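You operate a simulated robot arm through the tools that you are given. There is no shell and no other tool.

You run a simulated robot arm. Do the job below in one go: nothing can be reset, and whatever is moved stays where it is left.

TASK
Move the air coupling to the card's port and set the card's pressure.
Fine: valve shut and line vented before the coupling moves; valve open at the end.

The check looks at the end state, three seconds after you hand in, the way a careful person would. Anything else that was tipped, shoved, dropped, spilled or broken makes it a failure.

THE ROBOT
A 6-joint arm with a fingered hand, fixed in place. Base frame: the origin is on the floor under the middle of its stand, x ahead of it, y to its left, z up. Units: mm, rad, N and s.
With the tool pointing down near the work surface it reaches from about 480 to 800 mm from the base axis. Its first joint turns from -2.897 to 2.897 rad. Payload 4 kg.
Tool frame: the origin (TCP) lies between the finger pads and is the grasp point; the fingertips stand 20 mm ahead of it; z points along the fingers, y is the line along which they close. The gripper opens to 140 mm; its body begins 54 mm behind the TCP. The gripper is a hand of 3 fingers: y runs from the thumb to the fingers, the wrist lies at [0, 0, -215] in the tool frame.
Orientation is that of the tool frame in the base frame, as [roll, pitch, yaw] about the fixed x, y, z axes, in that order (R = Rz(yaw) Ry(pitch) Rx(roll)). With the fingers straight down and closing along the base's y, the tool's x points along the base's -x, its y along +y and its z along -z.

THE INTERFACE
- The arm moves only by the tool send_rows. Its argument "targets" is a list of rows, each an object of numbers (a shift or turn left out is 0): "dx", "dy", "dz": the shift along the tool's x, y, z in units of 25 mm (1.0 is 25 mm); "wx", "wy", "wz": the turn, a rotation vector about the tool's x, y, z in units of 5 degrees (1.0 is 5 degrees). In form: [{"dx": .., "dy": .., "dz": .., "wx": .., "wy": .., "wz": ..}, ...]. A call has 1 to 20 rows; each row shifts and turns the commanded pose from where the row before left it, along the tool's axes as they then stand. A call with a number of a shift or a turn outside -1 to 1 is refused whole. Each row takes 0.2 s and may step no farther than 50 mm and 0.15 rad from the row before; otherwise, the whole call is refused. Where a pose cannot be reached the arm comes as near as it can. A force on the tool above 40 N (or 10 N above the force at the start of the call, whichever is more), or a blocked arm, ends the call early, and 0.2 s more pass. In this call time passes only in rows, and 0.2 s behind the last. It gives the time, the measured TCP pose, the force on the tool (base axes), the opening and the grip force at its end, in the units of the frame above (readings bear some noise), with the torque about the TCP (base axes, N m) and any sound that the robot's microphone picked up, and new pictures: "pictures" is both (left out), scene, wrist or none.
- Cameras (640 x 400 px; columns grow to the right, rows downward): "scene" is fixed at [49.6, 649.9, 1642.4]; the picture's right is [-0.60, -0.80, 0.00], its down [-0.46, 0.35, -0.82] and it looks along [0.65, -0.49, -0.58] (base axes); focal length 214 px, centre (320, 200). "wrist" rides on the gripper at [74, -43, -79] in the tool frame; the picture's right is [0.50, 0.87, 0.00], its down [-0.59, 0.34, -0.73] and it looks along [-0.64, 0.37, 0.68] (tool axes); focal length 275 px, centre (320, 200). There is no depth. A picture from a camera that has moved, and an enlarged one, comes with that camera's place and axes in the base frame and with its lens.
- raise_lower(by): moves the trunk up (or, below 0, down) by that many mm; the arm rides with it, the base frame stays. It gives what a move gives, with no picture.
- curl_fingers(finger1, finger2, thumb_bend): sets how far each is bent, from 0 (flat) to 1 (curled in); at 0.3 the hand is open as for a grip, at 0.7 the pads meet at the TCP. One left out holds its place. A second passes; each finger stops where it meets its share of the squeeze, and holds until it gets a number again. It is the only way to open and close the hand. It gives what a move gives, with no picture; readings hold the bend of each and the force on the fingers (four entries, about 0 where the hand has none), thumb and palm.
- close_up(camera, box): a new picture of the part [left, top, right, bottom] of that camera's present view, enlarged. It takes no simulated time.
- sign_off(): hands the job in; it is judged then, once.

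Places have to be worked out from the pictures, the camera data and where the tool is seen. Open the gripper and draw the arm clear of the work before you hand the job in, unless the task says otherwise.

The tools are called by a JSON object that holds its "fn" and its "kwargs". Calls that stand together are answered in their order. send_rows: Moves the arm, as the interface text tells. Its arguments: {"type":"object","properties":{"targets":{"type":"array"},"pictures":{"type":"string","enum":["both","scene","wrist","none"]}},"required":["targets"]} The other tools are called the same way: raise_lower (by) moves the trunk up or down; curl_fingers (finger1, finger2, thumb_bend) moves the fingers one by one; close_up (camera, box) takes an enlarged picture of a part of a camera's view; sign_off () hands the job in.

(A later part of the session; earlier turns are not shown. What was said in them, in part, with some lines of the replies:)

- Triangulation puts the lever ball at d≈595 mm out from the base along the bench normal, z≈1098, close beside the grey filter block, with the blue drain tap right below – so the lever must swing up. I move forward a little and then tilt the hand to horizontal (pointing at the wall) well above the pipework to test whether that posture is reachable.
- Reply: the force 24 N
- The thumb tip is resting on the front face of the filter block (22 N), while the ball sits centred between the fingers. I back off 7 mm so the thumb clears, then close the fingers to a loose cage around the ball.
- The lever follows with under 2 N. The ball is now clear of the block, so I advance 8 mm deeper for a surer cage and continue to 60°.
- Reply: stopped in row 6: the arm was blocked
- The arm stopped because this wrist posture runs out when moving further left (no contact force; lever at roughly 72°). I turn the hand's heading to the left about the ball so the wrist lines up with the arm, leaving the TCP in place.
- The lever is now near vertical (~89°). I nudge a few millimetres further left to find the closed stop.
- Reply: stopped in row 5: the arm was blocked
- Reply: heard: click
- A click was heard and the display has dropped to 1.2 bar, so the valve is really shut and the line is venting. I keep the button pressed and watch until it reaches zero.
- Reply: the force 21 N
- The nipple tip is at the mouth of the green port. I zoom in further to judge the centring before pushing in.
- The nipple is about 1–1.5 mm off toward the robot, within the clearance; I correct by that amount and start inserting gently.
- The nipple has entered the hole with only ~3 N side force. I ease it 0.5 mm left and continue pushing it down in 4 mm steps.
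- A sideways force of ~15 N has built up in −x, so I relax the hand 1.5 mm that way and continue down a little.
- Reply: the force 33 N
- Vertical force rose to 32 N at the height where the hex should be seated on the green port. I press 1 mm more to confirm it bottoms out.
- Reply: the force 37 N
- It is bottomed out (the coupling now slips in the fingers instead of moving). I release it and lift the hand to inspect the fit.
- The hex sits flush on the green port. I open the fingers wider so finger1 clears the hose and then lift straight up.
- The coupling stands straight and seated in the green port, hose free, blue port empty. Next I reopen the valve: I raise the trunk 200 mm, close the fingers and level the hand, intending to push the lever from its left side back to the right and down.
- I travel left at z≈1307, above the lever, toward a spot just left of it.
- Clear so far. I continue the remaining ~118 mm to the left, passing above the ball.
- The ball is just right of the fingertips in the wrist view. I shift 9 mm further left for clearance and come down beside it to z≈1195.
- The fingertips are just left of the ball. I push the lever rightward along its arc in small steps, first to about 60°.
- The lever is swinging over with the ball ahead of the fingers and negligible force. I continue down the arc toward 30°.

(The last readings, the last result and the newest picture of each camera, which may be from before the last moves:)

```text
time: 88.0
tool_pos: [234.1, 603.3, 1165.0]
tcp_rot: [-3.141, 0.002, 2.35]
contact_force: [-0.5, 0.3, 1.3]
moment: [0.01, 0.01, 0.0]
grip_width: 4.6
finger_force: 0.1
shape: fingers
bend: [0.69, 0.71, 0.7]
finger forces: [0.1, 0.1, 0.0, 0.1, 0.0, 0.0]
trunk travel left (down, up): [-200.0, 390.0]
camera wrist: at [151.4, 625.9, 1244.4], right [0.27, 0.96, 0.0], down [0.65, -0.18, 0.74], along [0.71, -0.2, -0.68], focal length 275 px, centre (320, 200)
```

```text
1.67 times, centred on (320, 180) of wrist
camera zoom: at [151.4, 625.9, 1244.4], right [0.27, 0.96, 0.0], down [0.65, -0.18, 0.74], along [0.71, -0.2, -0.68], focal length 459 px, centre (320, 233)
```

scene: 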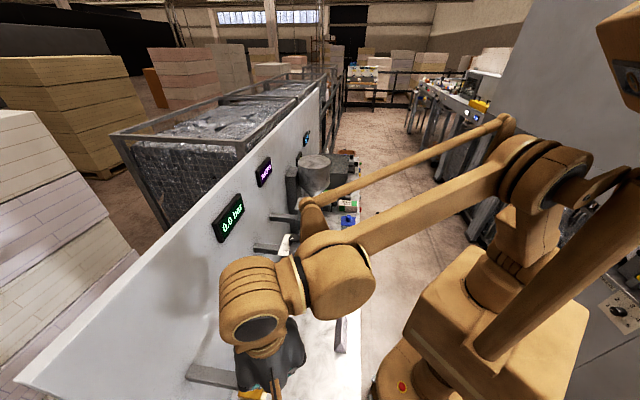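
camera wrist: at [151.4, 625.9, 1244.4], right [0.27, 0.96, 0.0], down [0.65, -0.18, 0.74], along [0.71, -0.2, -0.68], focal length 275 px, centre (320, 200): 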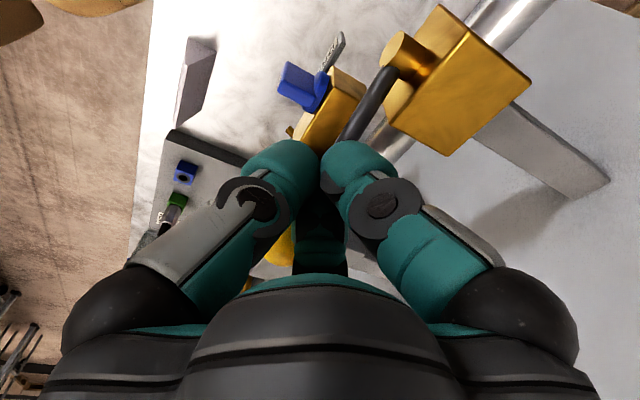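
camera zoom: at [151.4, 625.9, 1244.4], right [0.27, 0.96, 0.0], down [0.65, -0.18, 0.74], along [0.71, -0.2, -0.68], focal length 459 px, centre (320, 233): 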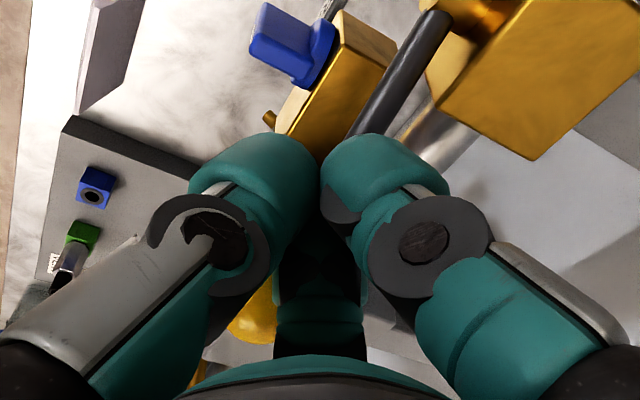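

Lever is around 30° and following. I continue mostly downward to bring it to horizontal, with smaller final steps.

{"fn": "send_rows", "kwargs": {"targets": [{"dx": -0.16, "dz": 0.45}, {"dx": -0.16, "dz": 0.45}, {"dx": -0.08, "dz": 0.3}, {"dx": -0.08, "dz": 0.2}, {"dz": 0.15}], "pictures": "both"}}

{"fn": "close_up", "kwargs": {"camera": "wrist", "box": [200, 60, 440, 300]}}

{"fn": "close_up", "kwargs": {"camera": "scene", "box": [210, 190, 250, 250]}}

```text
time: 89.2
tool_pos: [242.4, 594.3, 1127.2]
tcp_rot: [-3.141, 0.002, 2.349]
contact_force: [-0.3, -1.0, 1.4]
moment: [0.01, 0.01, -0.02]
grip_width: 4.3
finger_force: 0.0
shape: fingers
bend: [0.69, 0.71, 0.7]
finger forces: [0.1, 0.1, 0.0, 0.0, 0.1, 0.1]
trunk travel left (down, up): [-200.0, 390.0]
camera wrist: at [159.9, 617.3, 1206.0], right [0.27, 0.96, 0.0], down [0.65, -0.18, 0.74], along [0.71, -0.2, -0.68], focal length 275 px, centre (320, 200)
```

scene: 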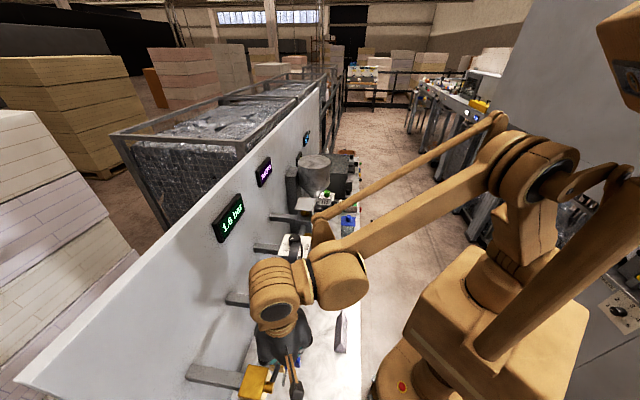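
wrist: 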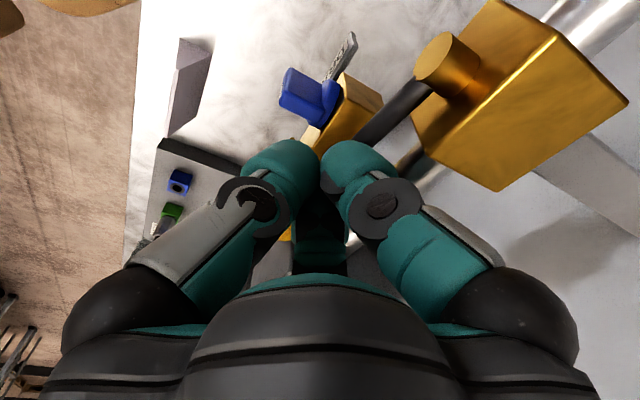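

```text
1.67 times, centred on (320, 180) of wrist
camera zoom: at [159.9, 617.3, 1206.0], right [0.27, 0.96, 0.0], down [0.65, -0.18, 0.74], along [0.71, -0.2, -0.68], focal length 459 px, centre (320, 233)
```

zoom: 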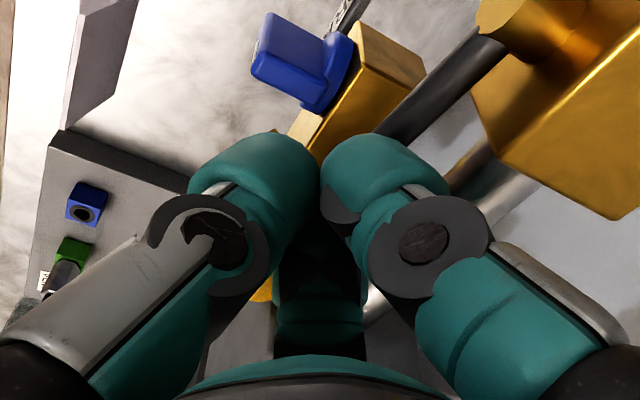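

```text
6.67 times, centred on (230, 220) of scene
camera zoom: at [49.6, 649.9, 1642.4], right [-0.6, -0.8, 0.0], down [-0.46, 0.35, -0.82], along [0.65, -0.49, -0.58], focal length 1430 px, centre (920, 67)
```

zoom: 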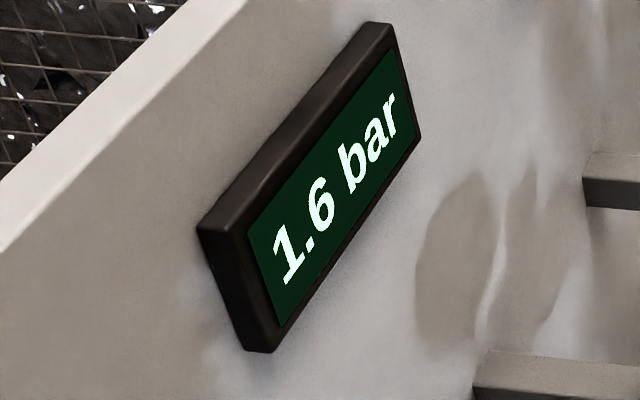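

The display climbs (1.6 bar), so the valve is opening and the line holds. I press the last few millimetres to bring the lever fully parallel to the pipe.

{"fn": "send_rows", "kwargs": {"targets": [{"dz": 0.1}, {"dz": 0.1}, {"dz": 0.08}], "pictures": "none"}}

{"fn": "close_up", "kwargs": {"camera": "wrist", "box": [200, 60, 440, 300]}}

{"fn": "close_up", "kwargs": {"camera": "scene", "box": [210, 190, 250, 250]}}

```text
time: 89.9
tool_pos: [243.1, 593.0, 1125.8]
tcp_rot: [3.137, 0.0, 2.35]
contact_force: [0.4, 3.5, 26.3]
moment: [0.3, -0.2, 0.03]
grip_width: 3.9
finger_force: 16.0
shape: fingers
bend: [0.7, 0.71, 0.7]
finger forces: [19.6, 12.4, 0.1, 0.0, 0.0, 0.0]
trunk travel left (down, up): [-200.0, 390.0]
stopped in row 3: the force on the tool passed its limit at 46 N (the readings are from after the stop); the commanded pose is now the measured one
```

```text
1.67 times, centred on (320, 180) of wrist
camera zoom: at [159.6, 616.8, 1204.1], right [0.27, 0.96, 0.0], down [0.65, -0.18, 0.74], along [0.71, -0.19, -0.68], focal length 459 px, centre (320, 233)
```

zoom: 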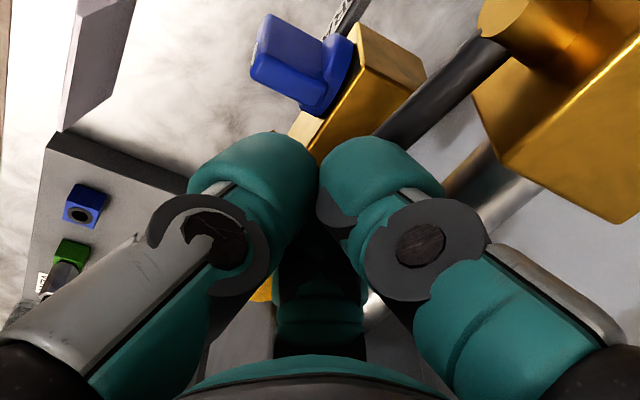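

```text
6.67 times, centred on (230, 220) of scene
camera zoom: at [49.6, 649.9, 1642.4], right [-0.6, -0.8, 0.0], down [-0.46, 0.35, -0.82], along [0.65, -0.49, -0.58], focal length 1430 px, centre (920, 67)
```

zoom: 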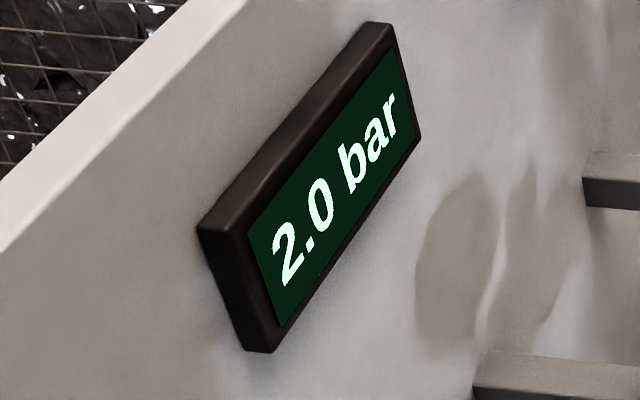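

The lever hit its open stop and the display shows 2.0 bar again with the coupling in the green port. I lift the hand away and verify the lever.

{"fn": "send_rows", "kwargs": {"targets": [{"dz": -0.5}, {"dz": -1}, {"dz": -1}, {"dz": -1}, {"dz": -1}, {"dz": -1}, {"dz": -1}, {"dz": -1}, {"dx": -0.9, "dy": -0.3}, {"dx": -0.9, "dy": -0.3}, {"dx": -0.9, "dy": -0.3}, {"dx": -0.9, "dy": -0.3}, {"dx": -0.9, "dy": -0.3}, {"dx": -0.9, "dy": -0.3}]}}

{"fn": "close_up", "kwargs": {"camera": "scene", "box": [220, 290, 330, 400]}}

```text
time: 92.9
tool_pos: [306.4, 469.3, 1309.9]
tcp_rot: [3.139, 0.0, 2.348]
contact_force: [-0.1, 0.3, -0.4]
moment: [0.03, 0.02, -0.01]
grip_width: 4.3
finger_force: 0.0
shape: fingers
bend: [0.69, 0.71, 0.7]
finger forces: [0.0, 0.0, 0.1, 0.0, 0.0, 0.0]
trunk travel left (down, up): [-200.0, 390.0]
camera wrist: at [223.9, 490.7, 1389.8], right [0.27, 0.96, 0.0], down [0.65, -0.18, 0.74], along [0.71, -0.19, -0.68], focal length 275 px, centre (320, 200)
```

scene: 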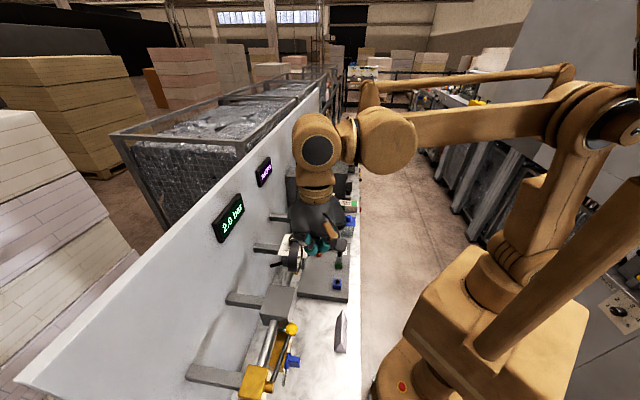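
wrist: 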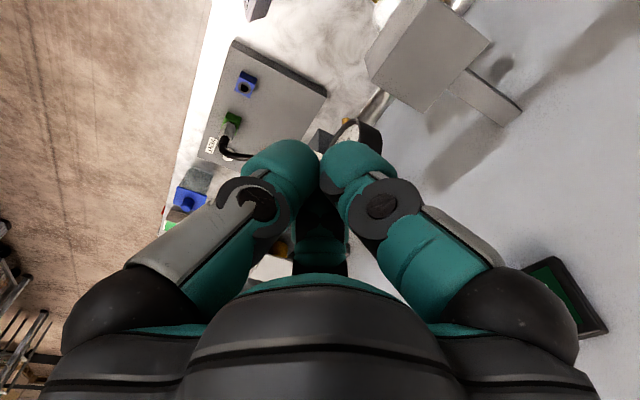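

```text
3.64 times, centred on (275, 345) of scene
camera zoom: at [49.6, 649.9, 1642.4], right [-0.6, -0.8, 0.0], down [-0.46, 0.35, -0.82], along [0.65, -0.49, -0.58], focal length 780 px, centre (484, -327)
```

zoom: 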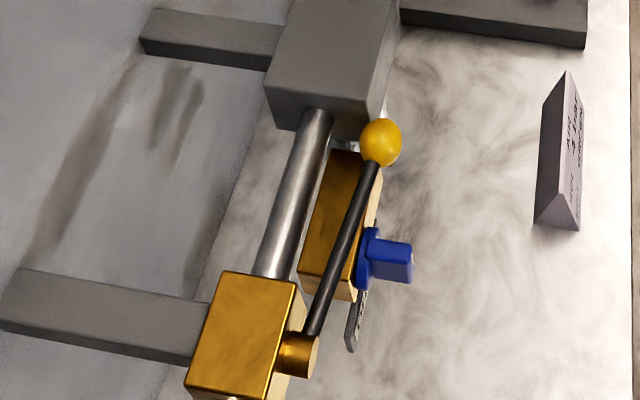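

The lever is back parallel to the pipe exactly as at the start, and the display reads 2.0 bar. Now the regulator: I put its knob axis at about [475, 433], top z≈1160, with scale marks 45° per bar (2 at left-rear, 4 at right-rear), so it needs a 90° clockwise turn. I open the hand partly and move above it to look at the space beside the gauge.

{"fn": "curl_fingers", "kwargs": {"finger1": 0.45, "finger2": 0.45, "thumb_bend": 0.45}}

{"fn": "send_rows", "kwargs": {"targets": [{"dx": -0.82, "dy": 0.54}, {"dx": -0.82, "dy": 0.54}, {"dx": -0.82, "dy": 0.54}, {"dx": -0.82, "dy": 0.54}, {"dx": -0.82, "dy": 0.54}, {"dx": -0.82, "dy": 0.54}, {"dx": -0.85, "dy": 0.53}, {"dz": 0}]}}

{"fn": "close_up", "kwargs": {"camera": "wrist", "box": [160, 0, 480, 200]}}

{"fn": "close_up", "kwargs": {"camera": "scene", "box": [250, 190, 340, 280]}}

```text
time: 93.9
tool_pos: [305.4, 469.2, 1310.9]
tcp_rot: [3.137, 0.001, 2.35]
contact_force: [-0.6, 0.3, 0.5]
moment: [-0.03, 0.02, -0.05]
grip_width: 79.1
finger_force: 0.0
shape: fingers
bend: [0.45, 0.45, 0.45]
finger forces: [0.1, 0.0, 0.0, 0.0, 0.0, 0.0]
trunk travel left (down, up): [-200.0, 390.0]
```

```text
time: 95.7
tool_pos: [472.4, 431.3, 1311.9]
tcp_rot: [3.139, 0.001, 2.348]
contact_force: [-0.2, -0.2, 0.1]
moment: [-0.02, 0.01, -0.04]
grip_width: 78.9
finger_force: 0.0
shape: fingers
bend: [0.45, 0.45, 0.45]
finger forces: [0.0, 0.0, 0.1, 0.0, 0.0, 0.0]
trunk travel left (down, up): [-200.0, 390.0]
camera wrist: at [390.0, 453.2, 1390.5], right [0.27, 0.96, 0.0], down [0.65, -0.18, 0.74], along [0.71, -0.19, -0.68], focal length 275 px, centre (320, 200)
```

scene: 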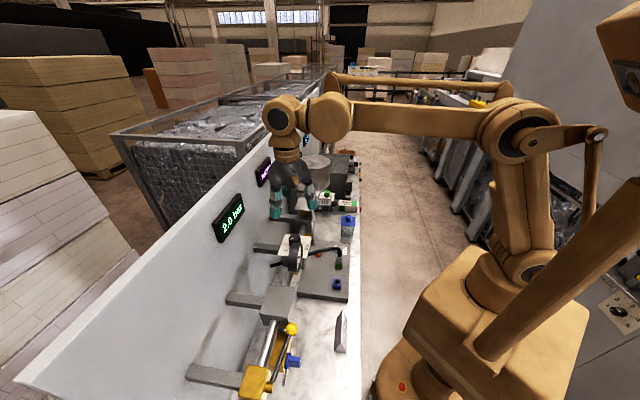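
wrist: 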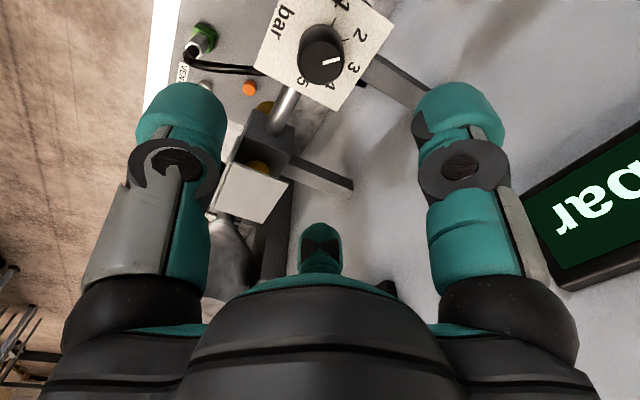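

```text
2.00 times, centred on (320, 100) of wrist
camera zoom: at [390.0, 453.2, 1390.5], right [0.27, 0.96, 0.0], down [0.65, -0.18, 0.74], along [0.71, -0.19, -0.68], focal length 551 px, centre (320, 400)
```

zoom: 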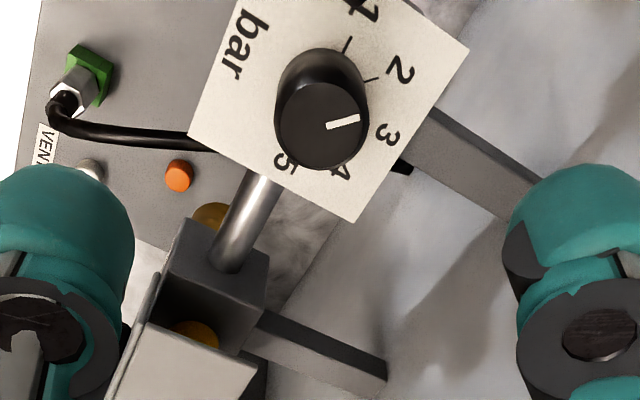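

```text
4.44 times, centred on (295, 235) of scene
camera zoom: at [49.6, 649.9, 1642.4], right [-0.6, -0.8, 0.0], down [-0.46, 0.35, -0.82], along [0.65, -0.49, -0.58], focal length 953 px, centre (431, 44)
```

zoom: 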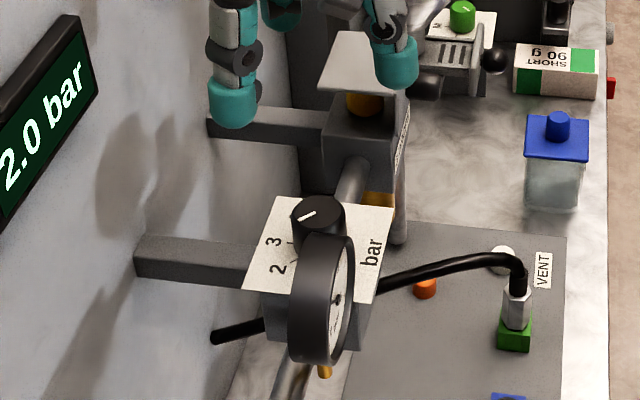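

From above I refine the knob axis to [473, 431], top z≈1164, and the hand is already centred over it; the gauge sits to the left-front, clear of the current finger directions. I descend with open fingers to grasp height, checking for contact.

{"fn": "send_rows", "kwargs": {"targets": [{"dz": 1}, {"dz": 1}, {"dz": 1}, {"dz": 1}, {"dz": 0.6}, {"dz": 0.6}, {"dz": 0.6}]}}

{"fn": "close_up", "kwargs": {"camera": "scene", "box": [255, 200, 345, 290]}}

{"fn": "close_up", "kwargs": {"camera": "wrist", "box": [120, 40, 520, 290]}}

```text
time: 97.3
tool_pos: [472.5, 431.1, 1166.2]
tcp_rot: [3.14, 0.003, 2.349]
contact_force: [-0.8, 0.6, -0.5]
moment: [0.0, -0.01, 0.06]
grip_width: 79.2
finger_force: 0.1
shape: fingers
bend: [0.45, 0.45, 0.45]
finger forces: [0.1, 0.0, 0.0, 0.0, 0.0, 0.1]
trunk travel left (down, up): [-200.0, 390.0]
camera wrist: at [391.4, 453.4, 1244.9], right [0.27, 0.96, 0.0], down [0.65, -0.18, 0.74], along [0.71, -0.19, -0.68], focal length 275 px, centre (320, 200)
```

scene: 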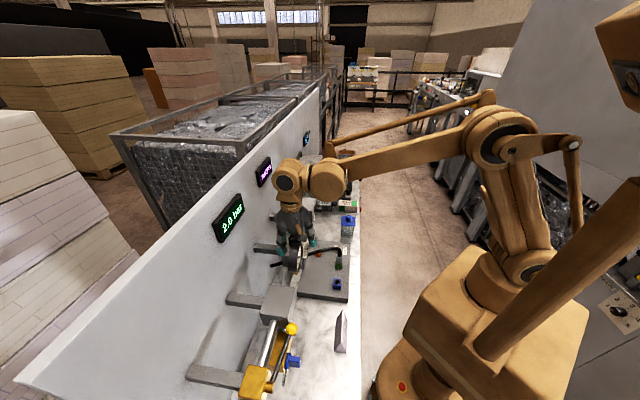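
wrist: 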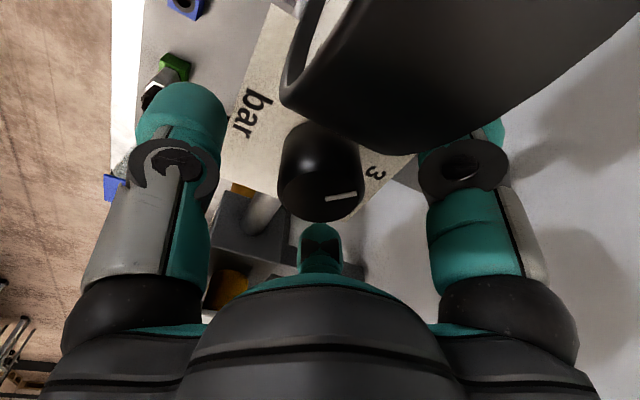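

```text
4.44 times, centred on (300, 245) of scene
camera zoom: at [49.6, 649.9, 1642.4], right [-0.6, -0.8, 0.0], down [-0.46, 0.35, -0.82], along [0.65, -0.49, -0.58], focal length 953 px, centre (409, 0)
```

zoom: 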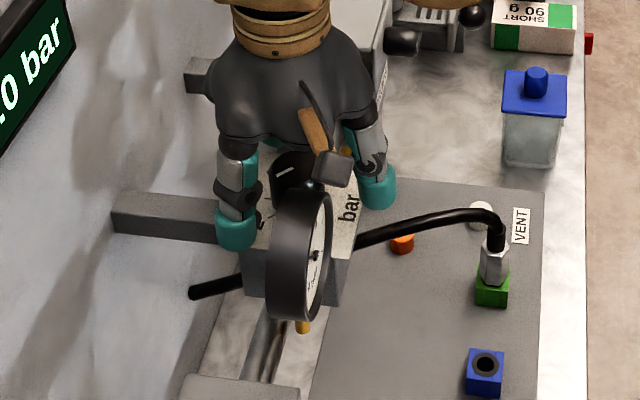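

```text
1.60 times, centred on (320, 165) of wrist
camera zoom: at [391.4, 453.4, 1244.9], right [0.27, 0.96, 0.0], down [0.65, -0.18, 0.74], along [0.71, -0.19, -0.68], focal length 440 px, centre (320, 256)
```

zoom: 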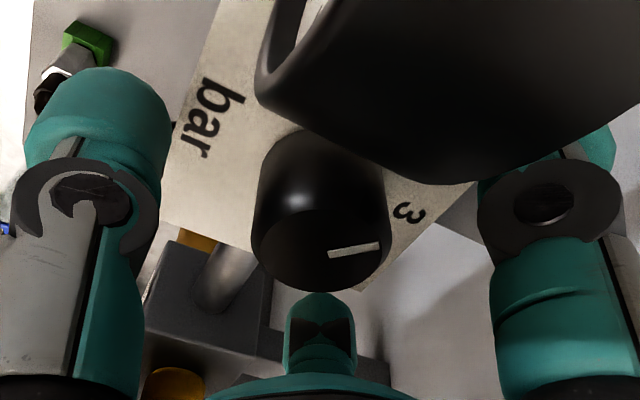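

The knob is exactly on the tool axis between the digits, with its pointer at 2; finger1 passes behind the gauge without touching. I close the digits on the knob.

{"fn": "curl_fingers", "kwargs": {"finger1": 0.66, "finger2": 0.66, "thumb_bend": 0.66}}

{"fn": "close_up", "kwargs": {"camera": "wrist", "box": [120, 40, 520, 290]}}

```text
time: 98.3
tool_pos: [473.6, 430.6, 1167.1]
tcp_rot: [3.141, 0.002, 2.349]
contact_force: [-2.3, -1.5, -3.0]
moment: [0.0, 0.03, 0.03]
grip_width: 30.6
finger_force: 11.5
shape: fingers
bend: [0.61, 0.61, 0.62]
finger forces: [7.3, 6.5, 0.1, 0.0, 9.5, 0.0]
trunk travel left (down, up): [-200.0, 390.0]
```

```text
1.60 times, centred on (320, 165) of wrist
camera zoom: at [391.1, 453.2, 1245.3], right [0.27, 0.96, 0.0], down [0.65, -0.18, 0.74], along [0.71, -0.19, -0.68], focal length 440 px, centre (320, 256)
```

zoom: 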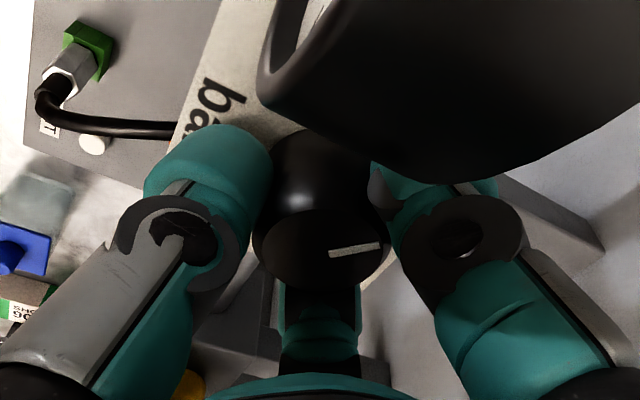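

All three digits hold the knob evenly. I turn it 15° clockwise and look at the display.

{"fn": "send_rows", "kwargs": {"targets": [{"wz": 1}, {"wz": 1}, {"wz": 1}]}}

{"fn": "close_up", "kwargs": {"camera": "scene", "box": [210, 190, 250, 250]}}

{"fn": "close_up", "kwargs": {"camera": "wrist", "box": [120, 40, 520, 290]}}

```text
time: 99.1
tool_pos: [472.5, 430.2, 1166.3]
tcp_rot: [3.139, -0.001, 2.087]
contact_force: [-2.2, -1.7, -2.0]
moment: [-0.04, 0.0, 0.04]
grip_width: 30.8
finger_force: 12.0
shape: fingers
bend: [0.61, 0.61, 0.62]
finger forces: [7.2, 7.0, 0.0, 0.0, 9.4, 0.0]
trunk travel left (down, up): [-200.0, 390.0]
camera wrist: at [399.7, 473.9, 1245.3], right [0.51, 0.86, 0.0], down [0.58, -0.35, 0.74], along [0.63, -0.37, -0.68], focal length 275 px, centre (320, 200)
```

scene: 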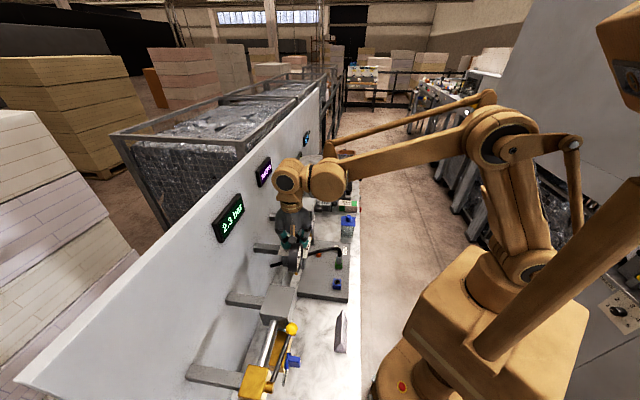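
wrist: 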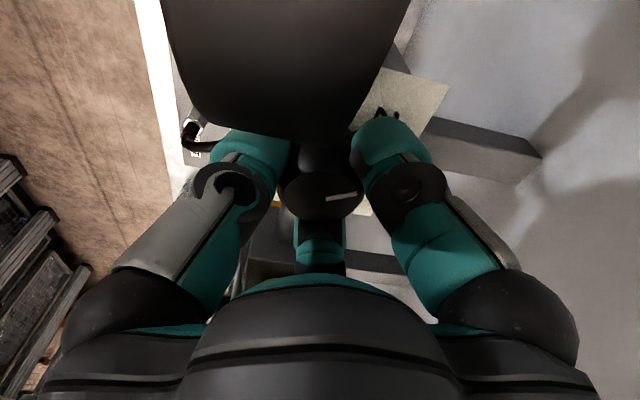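

```text
6.67 times, centred on (230, 220) of scene
camera zoom: at [49.6, 649.9, 1642.4], right [-0.6, -0.8, 0.0], down [-0.46, 0.35, -0.82], along [0.65, -0.49, -0.58], focal length 1430 px, centre (920, 67)
```

zoom: 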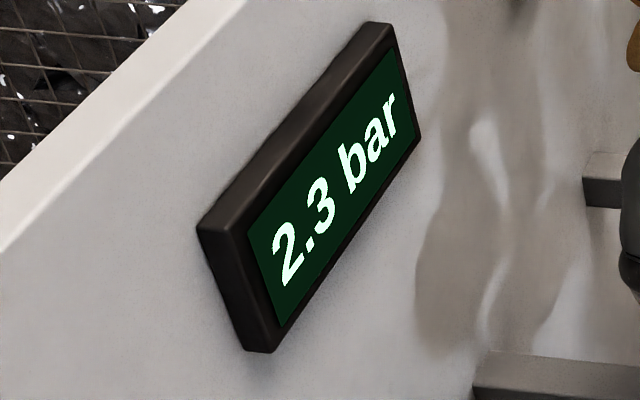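

```text
1.60 times, centred on (320, 165) of wrist
camera zoom: at [399.7, 473.9, 1245.3], right [0.51, 0.86, 0.0], down [0.58, -0.35, 0.74], along [0.63, -0.37, -0.68], focal length 440 px, centre (320, 256)
```

zoom: 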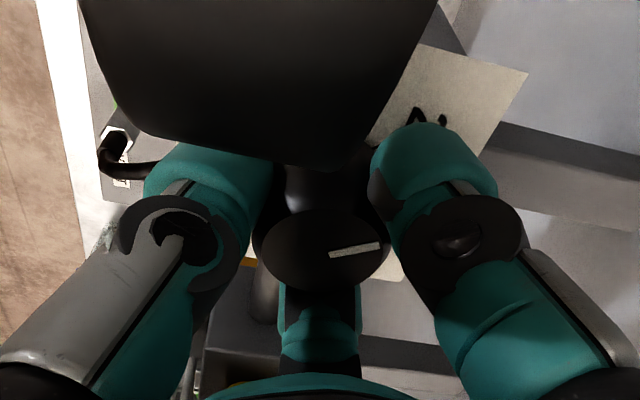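

The display rose to 2.3 bar and the knob follows the hand. I turn another 15° while watching the gap between thumb and gauge.

{"fn": "send_rows", "kwargs": {"targets": [{"wz": 1}, {"wz": 1}, {"wz": 1}], "pictures": "wrist"}}

{"fn": "close_up", "kwargs": {"camera": "scene", "box": [210, 190, 250, 250]}}

{"fn": "close_up", "kwargs": {"camera": "scene", "box": [265, 210, 335, 270]}}

```text
time: 99.9
tool_pos: [474.0, 430.2, 1166.3]
tcp_rot: [3.137, -0.001, 1.825]
contact_force: [-2.5, -3.7, -3.4]
moment: [-0.1, 0.06, 0.06]
grip_width: 30.6
finger_force: 12.2
shape: fingers
bend: [0.61, 0.61, 0.62]
finger forces: [6.9, 7.2, 0.1, 0.1, 10.0, 0.0]
trunk travel left (down, up): [-200.0, 390.0]
camera wrist: at [413.3, 491.6, 1245.4], right [0.71, 0.7, 0.0], down [0.47, -0.48, 0.74], along [0.52, -0.52, -0.68], focal length 275 px, centre (320, 200)
```

wrist: 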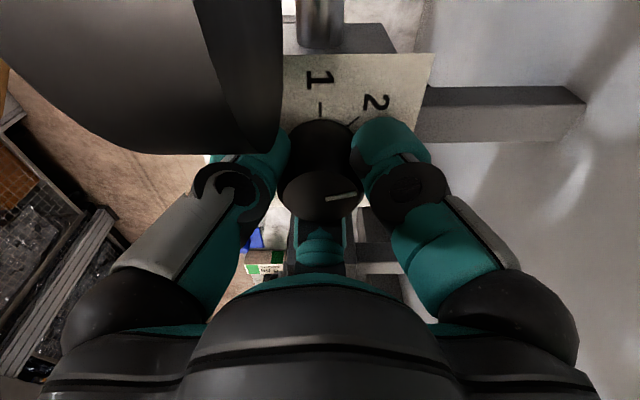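

```text
6.67 times, centred on (230, 220) of scene
camera zoom: at [49.6, 649.9, 1642.4], right [-0.6, -0.8, 0.0], down [-0.46, 0.35, -0.82], along [0.65, -0.49, -0.58], focal length 1430 px, centre (920, 67)
```

zoom: 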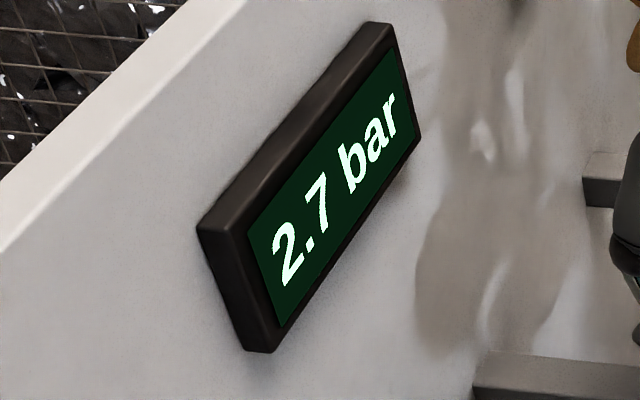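

```text
6.67 times, centred on (300, 240) of scene
camera zoom: at [49.6, 649.9, 1642.4], right [-0.6, -0.8, 0.0], down [-0.46, 0.35, -0.82], along [0.65, -0.49, -0.58], focal length 1430 px, centre (453, -67)
```

zoom: 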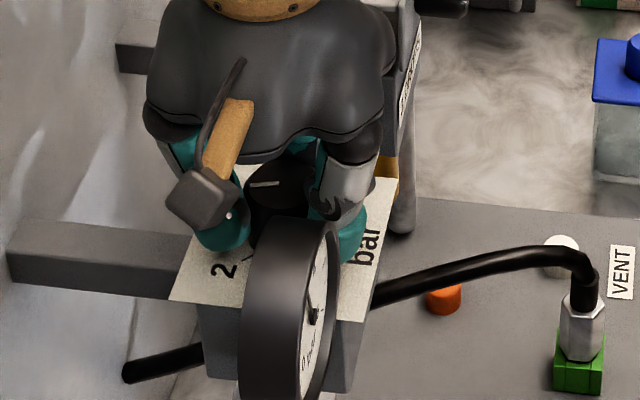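

2.7 bar after 30°. The thumb is now near the gauge, so I ratchet: open slightly, turn the hand back 30°, and re-grip.

{"fn": "curl_fingers", "kwargs": {"finger1": 0.55, "finger2": 0.55, "thumb_bend": 0.55}}

{"fn": "send_rows", "kwargs": {"targets": [{"wz": -1}, {"wz": -1}, {"wz": -1}, {"wz": -1}, {"wz": -1}, {"wz": -1}], "pictures": "wrist"}}

{"fn": "close_up", "kwargs": {"camera": "scene", "box": [210, 190, 250, 250]}}

```text
time: 100.9
tool_pos: [473.8, 430.0, 1166.7]
tcp_rot: [3.14, 0.001, 1.826]
contact_force: [-0.1, 0.1, -0.2]
moment: [0.0, -0.01, -0.01]
grip_width: 47.7
finger_force: 0.1
shape: fingers
bend: [0.55, 0.55, 0.55]
finger forces: [0.1, 0.1, 0.0, 0.1, 0.1, 0.0]
trunk travel left (down, up): [-200.0, 390.0]
```

```text
time: 102.3
tool_pos: [473.6, 431.2, 1167.1]
tcp_rot: [3.141, 0.001, 2.352]
contact_force: [-0.4, 0.6, -0.1]
moment: [-0.03, 0.0, 0.05]
grip_width: 47.6
finger_force: 0.0
shape: fingers
bend: [0.55, 0.55, 0.55]
finger forces: [0.0, 0.0, 0.0, 0.0, 0.1, 0.0]
trunk travel left (down, up): [-200.0, 390.0]
camera wrist: at [391.0, 453.3, 1245.3], right [0.26, 0.96, 0.0], down [0.65, -0.18, 0.74], along [0.71, -0.19, -0.68], focal length 275 px, centre (320, 200)
```

wrist: 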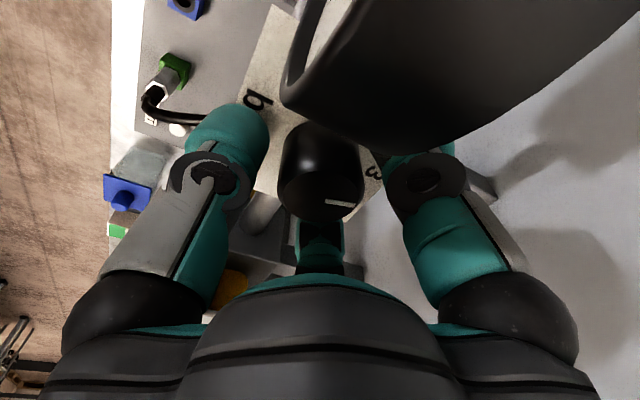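

```text
6.67 times, centred on (230, 220) of scene
camera zoom: at [49.6, 649.9, 1642.4], right [-0.6, -0.8, 0.0], down [-0.46, 0.35, -0.82], along [0.65, -0.49, -0.58], focal length 1430 px, centre (920, 67)
```

zoom: 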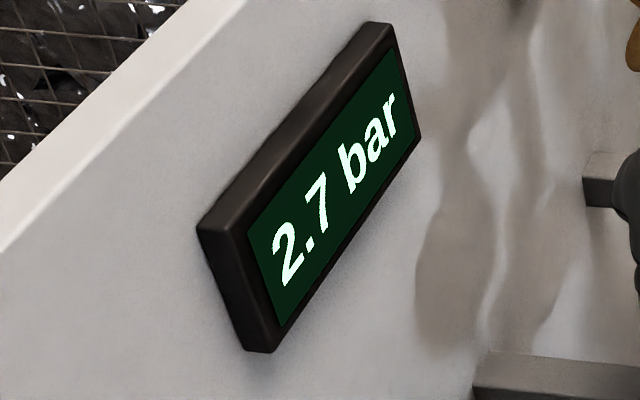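

The knob stayed at 2.7 bar while the hand turned back with no contact. I re-grip and turn another 30°.

{"fn": "curl_fingers", "kwargs": {"finger1": 0.66, "finger2": 0.66, "thumb_bend": 0.66}}

{"fn": "send_rows", "kwargs": {"targets": [{"wz": 1}, {"wz": 1}, {"wz": 1}, {"wz": 1}, {"wz": 1}, {"wz": 1}], "pictures": "wrist"}}

{"fn": "close_up", "kwargs": {"camera": "scene", "box": [210, 190, 250, 250]}}

```text
time: 103.3
tool_pos: [473.9, 431.6, 1166.6]
tcp_rot: [3.141, 0.0, 2.347]
contact_force: [-1.7, -0.9, -2.9]
moment: [-0.01, 0.01, -0.02]
grip_width: 30.9
finger_force: 12.0
shape: fingers
bend: [0.61, 0.61, 0.62]
finger forces: [7.3, 6.9, 0.0, 0.0, 9.3, 0.0]
trunk travel left (down, up): [-200.0, 390.0]
```

```text
time: 104.7
tool_pos: [473.9, 431.4, 1165.9]
tcp_rot: [3.139, 0.001, 1.823]
contact_force: [-3.4, -1.6, -2.7]
moment: [0.01, 0.0, 0.04]
grip_width: 30.6
finger_force: 11.8
shape: fingers
bend: [0.61, 0.61, 0.62]
finger forces: [7.0, 6.8, 0.0, 0.1, 10.1, 0.0]
trunk travel left (down, up): [-200.0, 390.0]
camera wrist: at [413.3, 491.8, 1245.5], right [0.71, 0.7, 0.0], down [0.47, -0.48, 0.74], along [0.52, -0.52, -0.68], focal length 275 px, centre (320, 200)
```

wrist: 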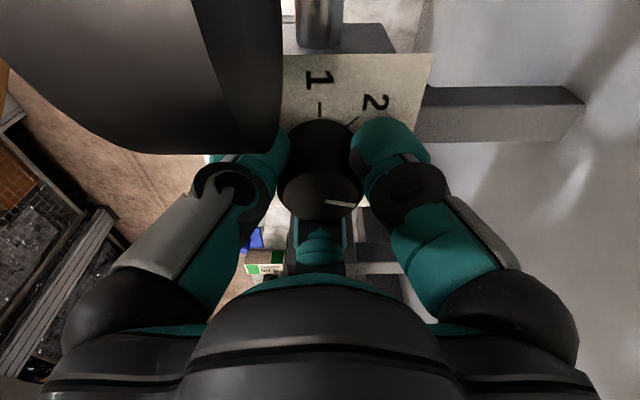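

```text
6.67 times, centred on (230, 220) of scene
camera zoom: at [49.6, 649.9, 1642.4], right [-0.6, -0.8, 0.0], down [-0.46, 0.35, -0.82], along [0.65, -0.49, -0.58], focal length 1430 px, centre (920, 67)
```

zoom: 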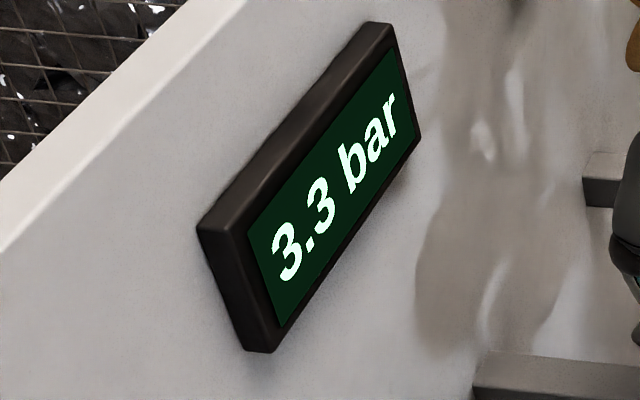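

3.3 bar. One more ratchet stroke: open slightly, turn back 30°, re-grip and turn again.

{"fn": "curl_fingers", "kwargs": {"finger1": 0.55, "finger2": 0.55, "thumb_bend": 0.55}}

{"fn": "send_rows", "kwargs": {"targets": [{"wz": -1}, {"wz": -1}, {"wz": -1}, {"wz": -1}, {"wz": -1}, {"wz": -1}], "pictures": "none"}}

{"fn": "curl_fingers", "kwargs": {"finger1": 0.66, "finger2": 0.66, "thumb_bend": 0.66}}

{"fn": "send_rows", "kwargs": {"targets": [{"wz": 1}, {"wz": 1}, {"wz": 1}, {"wz": 1}, {"wz": 1}], "pictures": "wrist"}}

{"fn": "close_up", "kwargs": {"camera": "scene", "box": [210, 190, 250, 250]}}

```text
time: 105.7
tool_pos: [473.8, 430.1, 1167.2]
tcp_rot: [3.139, 0.001, 1.825]
contact_force: [0.8, 0.1, -0.8]
moment: [0.01, 0.0, 0.01]
grip_width: 47.6
finger_force: 0.0
shape: fingers
bend: [0.55, 0.55, 0.55]
finger forces: [0.0, 0.0, 0.0, 0.1, 0.1, 0.1]
trunk travel left (down, up): [-200.0, 390.0]
```

```text
time: 107.1
tool_pos: [474.8, 430.2, 1165.8]
tcp_rot: [3.14, 0.001, 2.351]
contact_force: [0.2, -0.3, -0.7]
moment: [0.0, 0.0, 0.0]
grip_width: 47.6
finger_force: 0.0
shape: fingers
bend: [0.55, 0.55, 0.55]
finger forces: [0.0, 0.0, 0.0, 0.0, 0.0, 0.0]
trunk travel left (down, up): [-200.0, 390.0]
```

```text
time: 108.1
tool_pos: [473.7, 431.5, 1166.3]
tcp_rot: [3.14, 0.001, 2.35]
contact_force: [-0.5, -0.8, -2.2]
moment: [0.01, 0.01, 0.0]
grip_width: 30.6
finger_force: 11.8
shape: fingers
bend: [0.61, 0.61, 0.62]
finger forces: [7.2, 6.9, 0.1, 0.1, 9.3, 0.0]
trunk travel left (down, up): [-200.0, 390.0]
```

```text
time: 109.3
tool_pos: [473.6, 431.5, 1165.8]
tcp_rot: [3.138, 0.0, 1.911]
contact_force: [-2.2, -0.8, -1.6]
moment: [-0.03, 0.03, 0.03]
grip_width: 30.6
finger_force: 11.9
shape: fingers
bend: [0.61, 0.61, 0.62]
finger forces: [7.2, 7.0, 0.1, 0.0, 9.7, 0.0]
trunk travel left (down, up): [-200.0, 390.0]
camera wrist: at [408.2, 486.3, 1245.3], right [0.65, 0.76, 0.0], down [0.51, -0.44, 0.74], along [0.56, -0.48, -0.68], focal length 275 px, centre (320, 200)
```

wrist: 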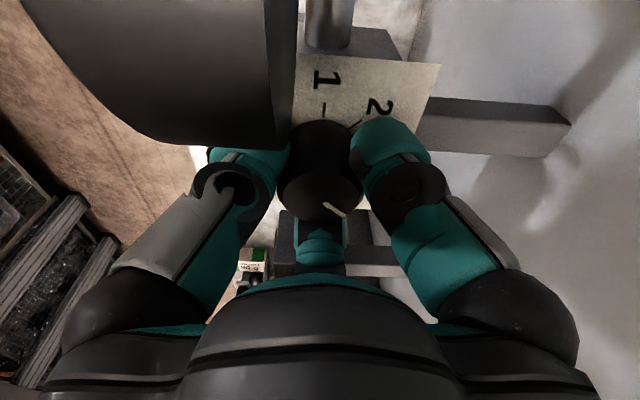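

```text
6.67 times, centred on (230, 220) of scene
camera zoom: at [49.6, 649.9, 1642.4], right [-0.6, -0.8, 0.0], down [-0.46, 0.35, -0.82], along [0.65, -0.49, -0.58], focal length 1430 px, centre (920, 67)
```

zoom: 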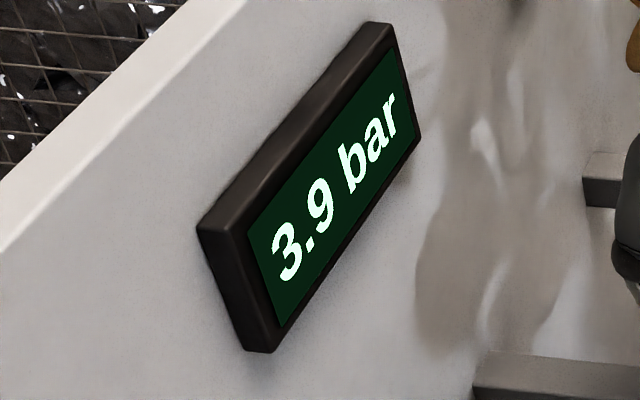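

3.9 bar; by the 45°/bar scale the last 5° gives 4.0. I turn that and let it settle.

{"fn": "send_rows", "kwargs": {"targets": [{"wz": 0.5}, {"wz": 0.5}, {"wz": 0}, {"wz": 0}, {"wz": 0}], "pictures": "wrist"}}

{"fn": "close_up", "kwargs": {"camera": "scene", "box": [210, 190, 250, 250]}}

```text
time: 110.5
tool_pos: [472.0, 430.8, 1166.0]
tcp_rot: [3.137, 0.0, 1.826]
contact_force: [-4.1, -1.0, -2.7]
moment: [0.01, 0.05, 0.0]
grip_width: 30.6
finger_force: 12.0
shape: fingers
bend: [0.61, 0.61, 0.62]
finger forces: [7.1, 6.8, 0.1, 0.1, 10.1, 0.0]
trunk travel left (down, up): [-200.0, 390.0]
camera wrist: at [413.3, 491.7, 1245.3], right [0.71, 0.7, 0.0], down [0.47, -0.48, 0.74], along [0.52, -0.52, -0.68], focal length 275 px, centre (320, 200)
```

wrist: 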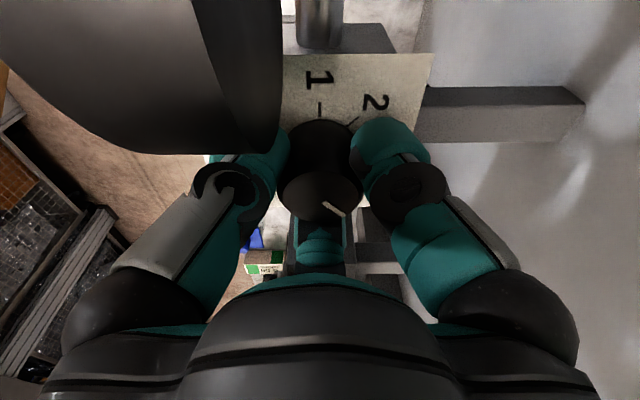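

```text
6.67 times, centred on (230, 220) of scene
camera zoom: at [49.6, 649.9, 1642.4], right [-0.6, -0.8, 0.0], down [-0.46, 0.35, -0.82], along [0.65, -0.49, -0.58], focal length 1430 px, centre (920, 67)
```

zoom: 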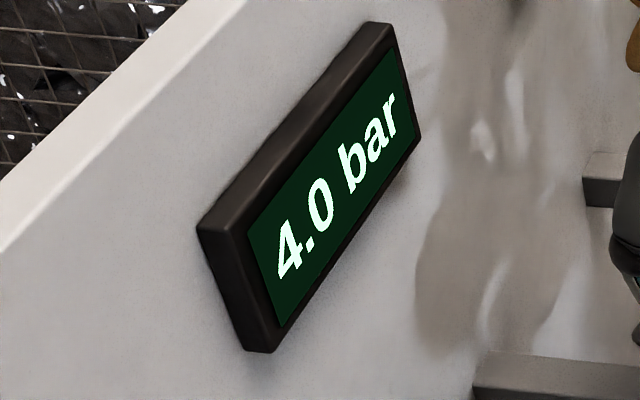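

The display reads 4.0 bar. I release the knob, rotate the empty hand back 20° for clearance from the gauge, and lift straight up.

{"fn": "curl_fingers", "kwargs": {"finger1": 0.54, "finger2": 0.54, "thumb_bend": 0.54}}

{"fn": "send_rows", "kwargs": {"targets": [{"wz": -1}, {"wz": -1}, {"wz": -1}, {"wz": -1}, {"dz": -0.5}, {"dz": -0.5}, {"dz": -1}, {"dz": -1}, {"dz": -1}, {"dz": -1}, {"dz": -1}]}}

{"fn": "close_up", "kwargs": {"camera": "scene", "box": [210, 190, 250, 250]}}

{"fn": "close_up", "kwargs": {"camera": "wrist", "box": [160, 0, 480, 200]}}

```text
time: 111.5
tool_pos: [473.0, 431.3, 1165.9]
tcp_rot: [3.139, 0.0, 1.826]
contact_force: [0.7, 0.5, -0.8]
moment: [0.0, 0.05, 0.03]
grip_width: 50.8
finger_force: 0.2
shape: fingers
bend: [0.54, 0.54, 0.54]
finger forces: [0.0, 0.0, 0.0, 0.0, 0.1, 0.1]
trunk travel left (down, up): [-200.0, 390.0]
```

```text
time: 113.9
tool_pos: [471.8, 431.6, 1317.5]
tcp_rot: [3.136, 0.0, 2.174]
contact_force: [0.3, -0.4, 0.4]
moment: [0.03, -0.01, 0.0]
grip_width: 51.0
finger_force: 0.1
shape: fingers
bend: [0.54, 0.54, 0.54]
finger forces: [0.0, 0.0, 0.0, 0.0, 0.0, 0.1]
trunk travel left (down, up): [-200.0, 390.0]
camera wrist: at [395.6, 467.4, 1396.4], right [0.43, 0.9, 0.0], down [0.61, -0.29, 0.74], along [0.67, -0.31, -0.68], focal length 275 px, centre (320, 200)
```

scene: 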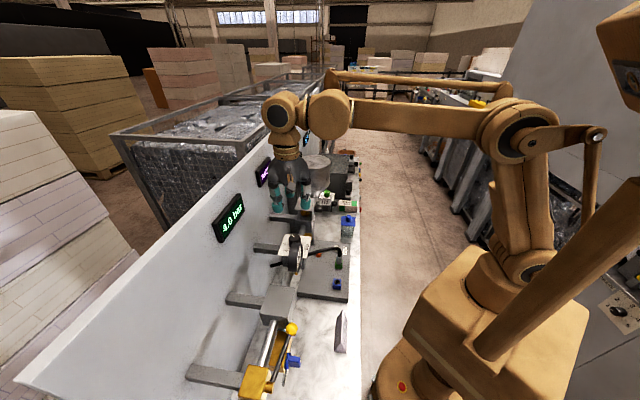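
wrist: 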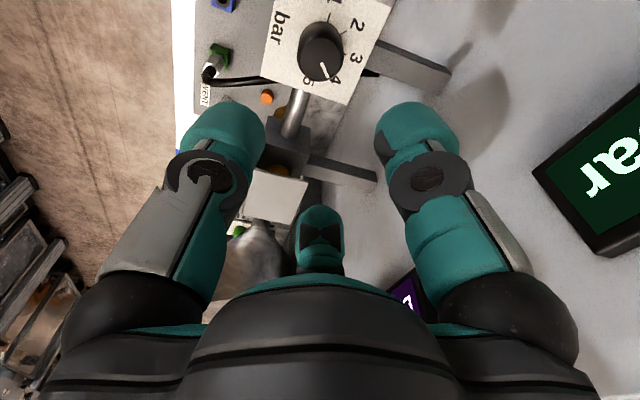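

```text
6.67 times, centred on (230, 220) of scene
camera zoom: at [49.6, 649.9, 1642.4], right [-0.6, -0.8, 0.0], down [-0.46, 0.35, -0.82], along [0.65, -0.49, -0.58], focal length 1430 px, centre (920, 67)
```

zoom: 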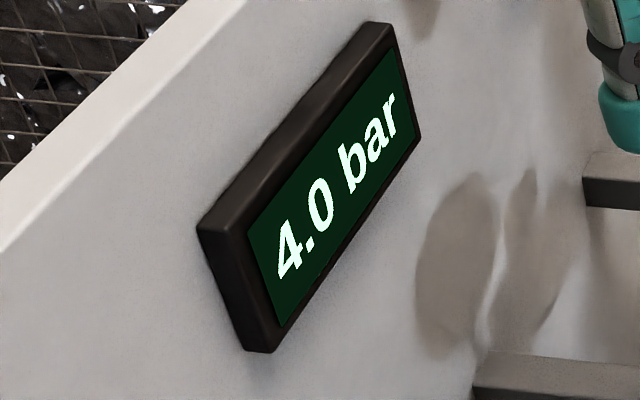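

```text
2.00 times, centred on (320, 100) of wrist
camera zoom: at [395.6, 467.4, 1396.4], right [0.43, 0.9, 0.0], down [0.61, -0.29, 0.74], along [0.67, -0.31, -0.68], focal length 551 px, centre (320, 400)
```

zoom: 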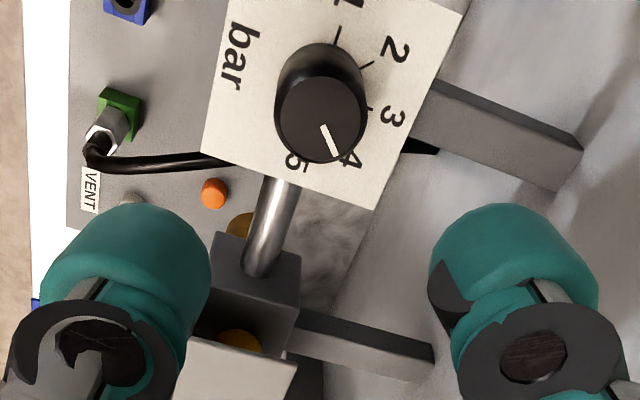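

4.0 bar holds, pointer at 4, coupling in green. I open the hand fully and draw the arm back and up, clear of the bench.

{"fn": "curl_fingers", "kwargs": {"finger1": 0.3, "finger2": 0.3, "thumb_bend": 0.3}}

{"fn": "send_rows", "kwargs": {"targets": [{"dz": -0.9}, {"dz": -0.9}, {"dx": -0.18, "dy": -0.98, "dz": -0.3}, {"dx": -0.18, "dy": -0.98, "dz": -0.3}, {"dx": -0.18, "dy": -0.98, "dz": -0.3}, {"dx": -0.18, "dy": -0.98, "dz": -0.3}, {"dx": -0.18, "dy": -0.98, "dz": -0.3}, {"dx": -0.18, "dy": -0.98, "dz": -0.3}, {"dx": -0.18, "dy": -0.98, "dz": -0.3}, {"dz": 0}, {"dz": 0}]}}

{"fn": "close_up", "kwargs": {"camera": "scene", "box": [200, 190, 360, 290]}}

{"fn": "close_up", "kwargs": {"camera": "scene", "box": [220, 290, 370, 400]}}

{"fn": "close_up", "kwargs": {"camera": "scene", "box": [315, 240, 365, 290]}}

```text
time: 114.9
tool_pos: [473.4, 431.9, 1317.0]
tcp_rot: [3.139, 0.0, 2.174]
contact_force: [0.6, 0.4, 0.1]
moment: [0.03, -0.04, -0.02]
grip_width: 124.3
finger_force: 0.1
shape: fingers
bend: [0.3, 0.3, 0.3]
finger forces: [0.0, 0.0, 0.0, 0.1, 0.0, 0.0]
trunk travel left (down, up): [-200.0, 390.0]
```

```text
time: 117.3
tool_pos: [348.8, 306.5, 1414.2]
tcp_rot: [3.139, 0.001, 2.175]
contact_force: [0.9, 0.3, 1.0]
moment: [-0.02, 0.01, -0.01]
grip_width: 124.2
finger_force: 0.1
shape: fingers
bend: [0.3, 0.3, 0.3]
finger forces: [0.0, 0.0, 0.0, 0.0, 0.0, 0.0]
trunk travel left (down, up): [-200.0, 390.0]
camera wrist: at [271.8, 343.3, 1493.2], right [0.43, 0.9, 0.0], down [0.61, -0.29, 0.74], along [0.67, -0.31, -0.68], focal length 275 px, centre (320, 200)
```

scene: 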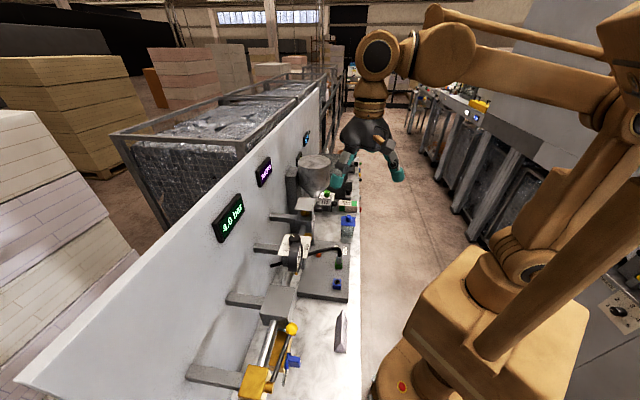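
wrist: 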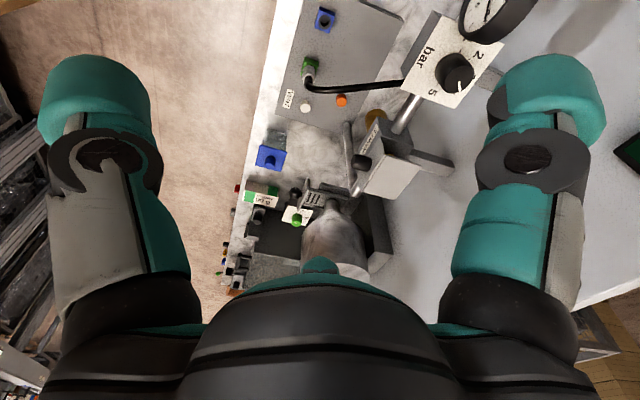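

```text
4.00 times, centred on (280, 240) of scene
camera zoom: at [49.6, 649.9, 1642.4], right [-0.6, -0.8, 0.0], down [-0.46, 0.35, -0.82], along [0.65, -0.49, -0.58], focal length 858 px, centre (480, 40)
```

zoom: 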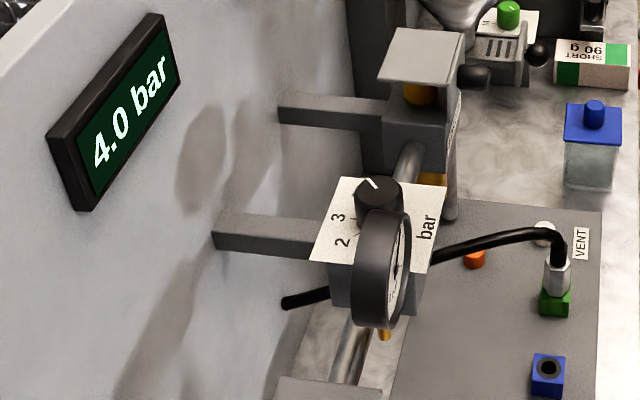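

```text
3.64 times, centred on (295, 345) of scene
camera zoom: at [49.6, 649.9, 1642.4], right [-0.6, -0.8, 0.0], down [-0.46, 0.35, -0.82], along [0.65, -0.49, -0.58], focal length 780 px, centre (411, -327)
```

zoom: 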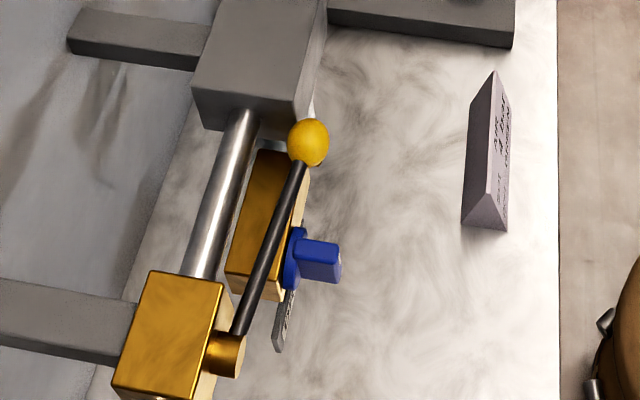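

```text
8.00 times, centred on (340, 265) of scene
camera zoom: at [49.6, 649.9, 1642.4], right [-0.6, -0.8, 0.0], down [-0.46, 0.35, -0.82], along [0.65, -0.49, -0.58], focal length 1716 px, centre (160, -320)
```

zoom: 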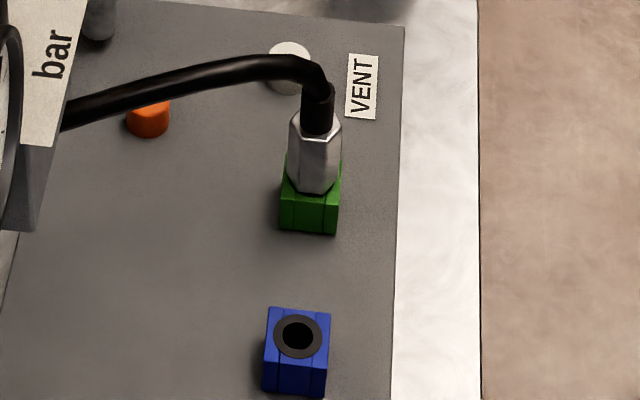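

All checks agree: the coupling stands seated in the green port, the display reads 4.0 bar with the knob at 4, and the lever is open along the pipe. Card, jar and drain tap look undisturbed, and the arm is clear with the hand open. I hand in.

{"fn": "sign_off", "kwargs": {}}

```text
The job is handed in.
```

The air coupling is now in the green port and the line is set to the card's 4 bar, with the valve open. I've handed the job in, but no verdict came back.

- **Before the move:** I shut the yellow lever valve and held the VENT button until the wall display read 0.0 bar. Only then did I pull the coupling out of the blue port.
- **Coupling:** it sits upright and flush in the green port, with the hose attached and the blue port empty.
- **Valve:** I pushed the lever back to its open stop, along the pipe. The display returned to 2.0 bar.
- **Pressure:** I turned the regulator knob from 2 to 4. The display read 4.0 bar and still did after I let go.
- **Contact along the way:** the thumb touched the front of the filter block (about 23 N) while I lined up on the lever. The arm also stopped short twice at the left end of the bench, with no force on the tool. I took that as its reach limit, but did not confirm the cause.
- **At hand-in:** the hand was open and the arm clear of the bench. In the last pictures the card, jar and drain tap looked undisturbed. The cup at the left end was not in those views; I last saw it upright earlier in the job.
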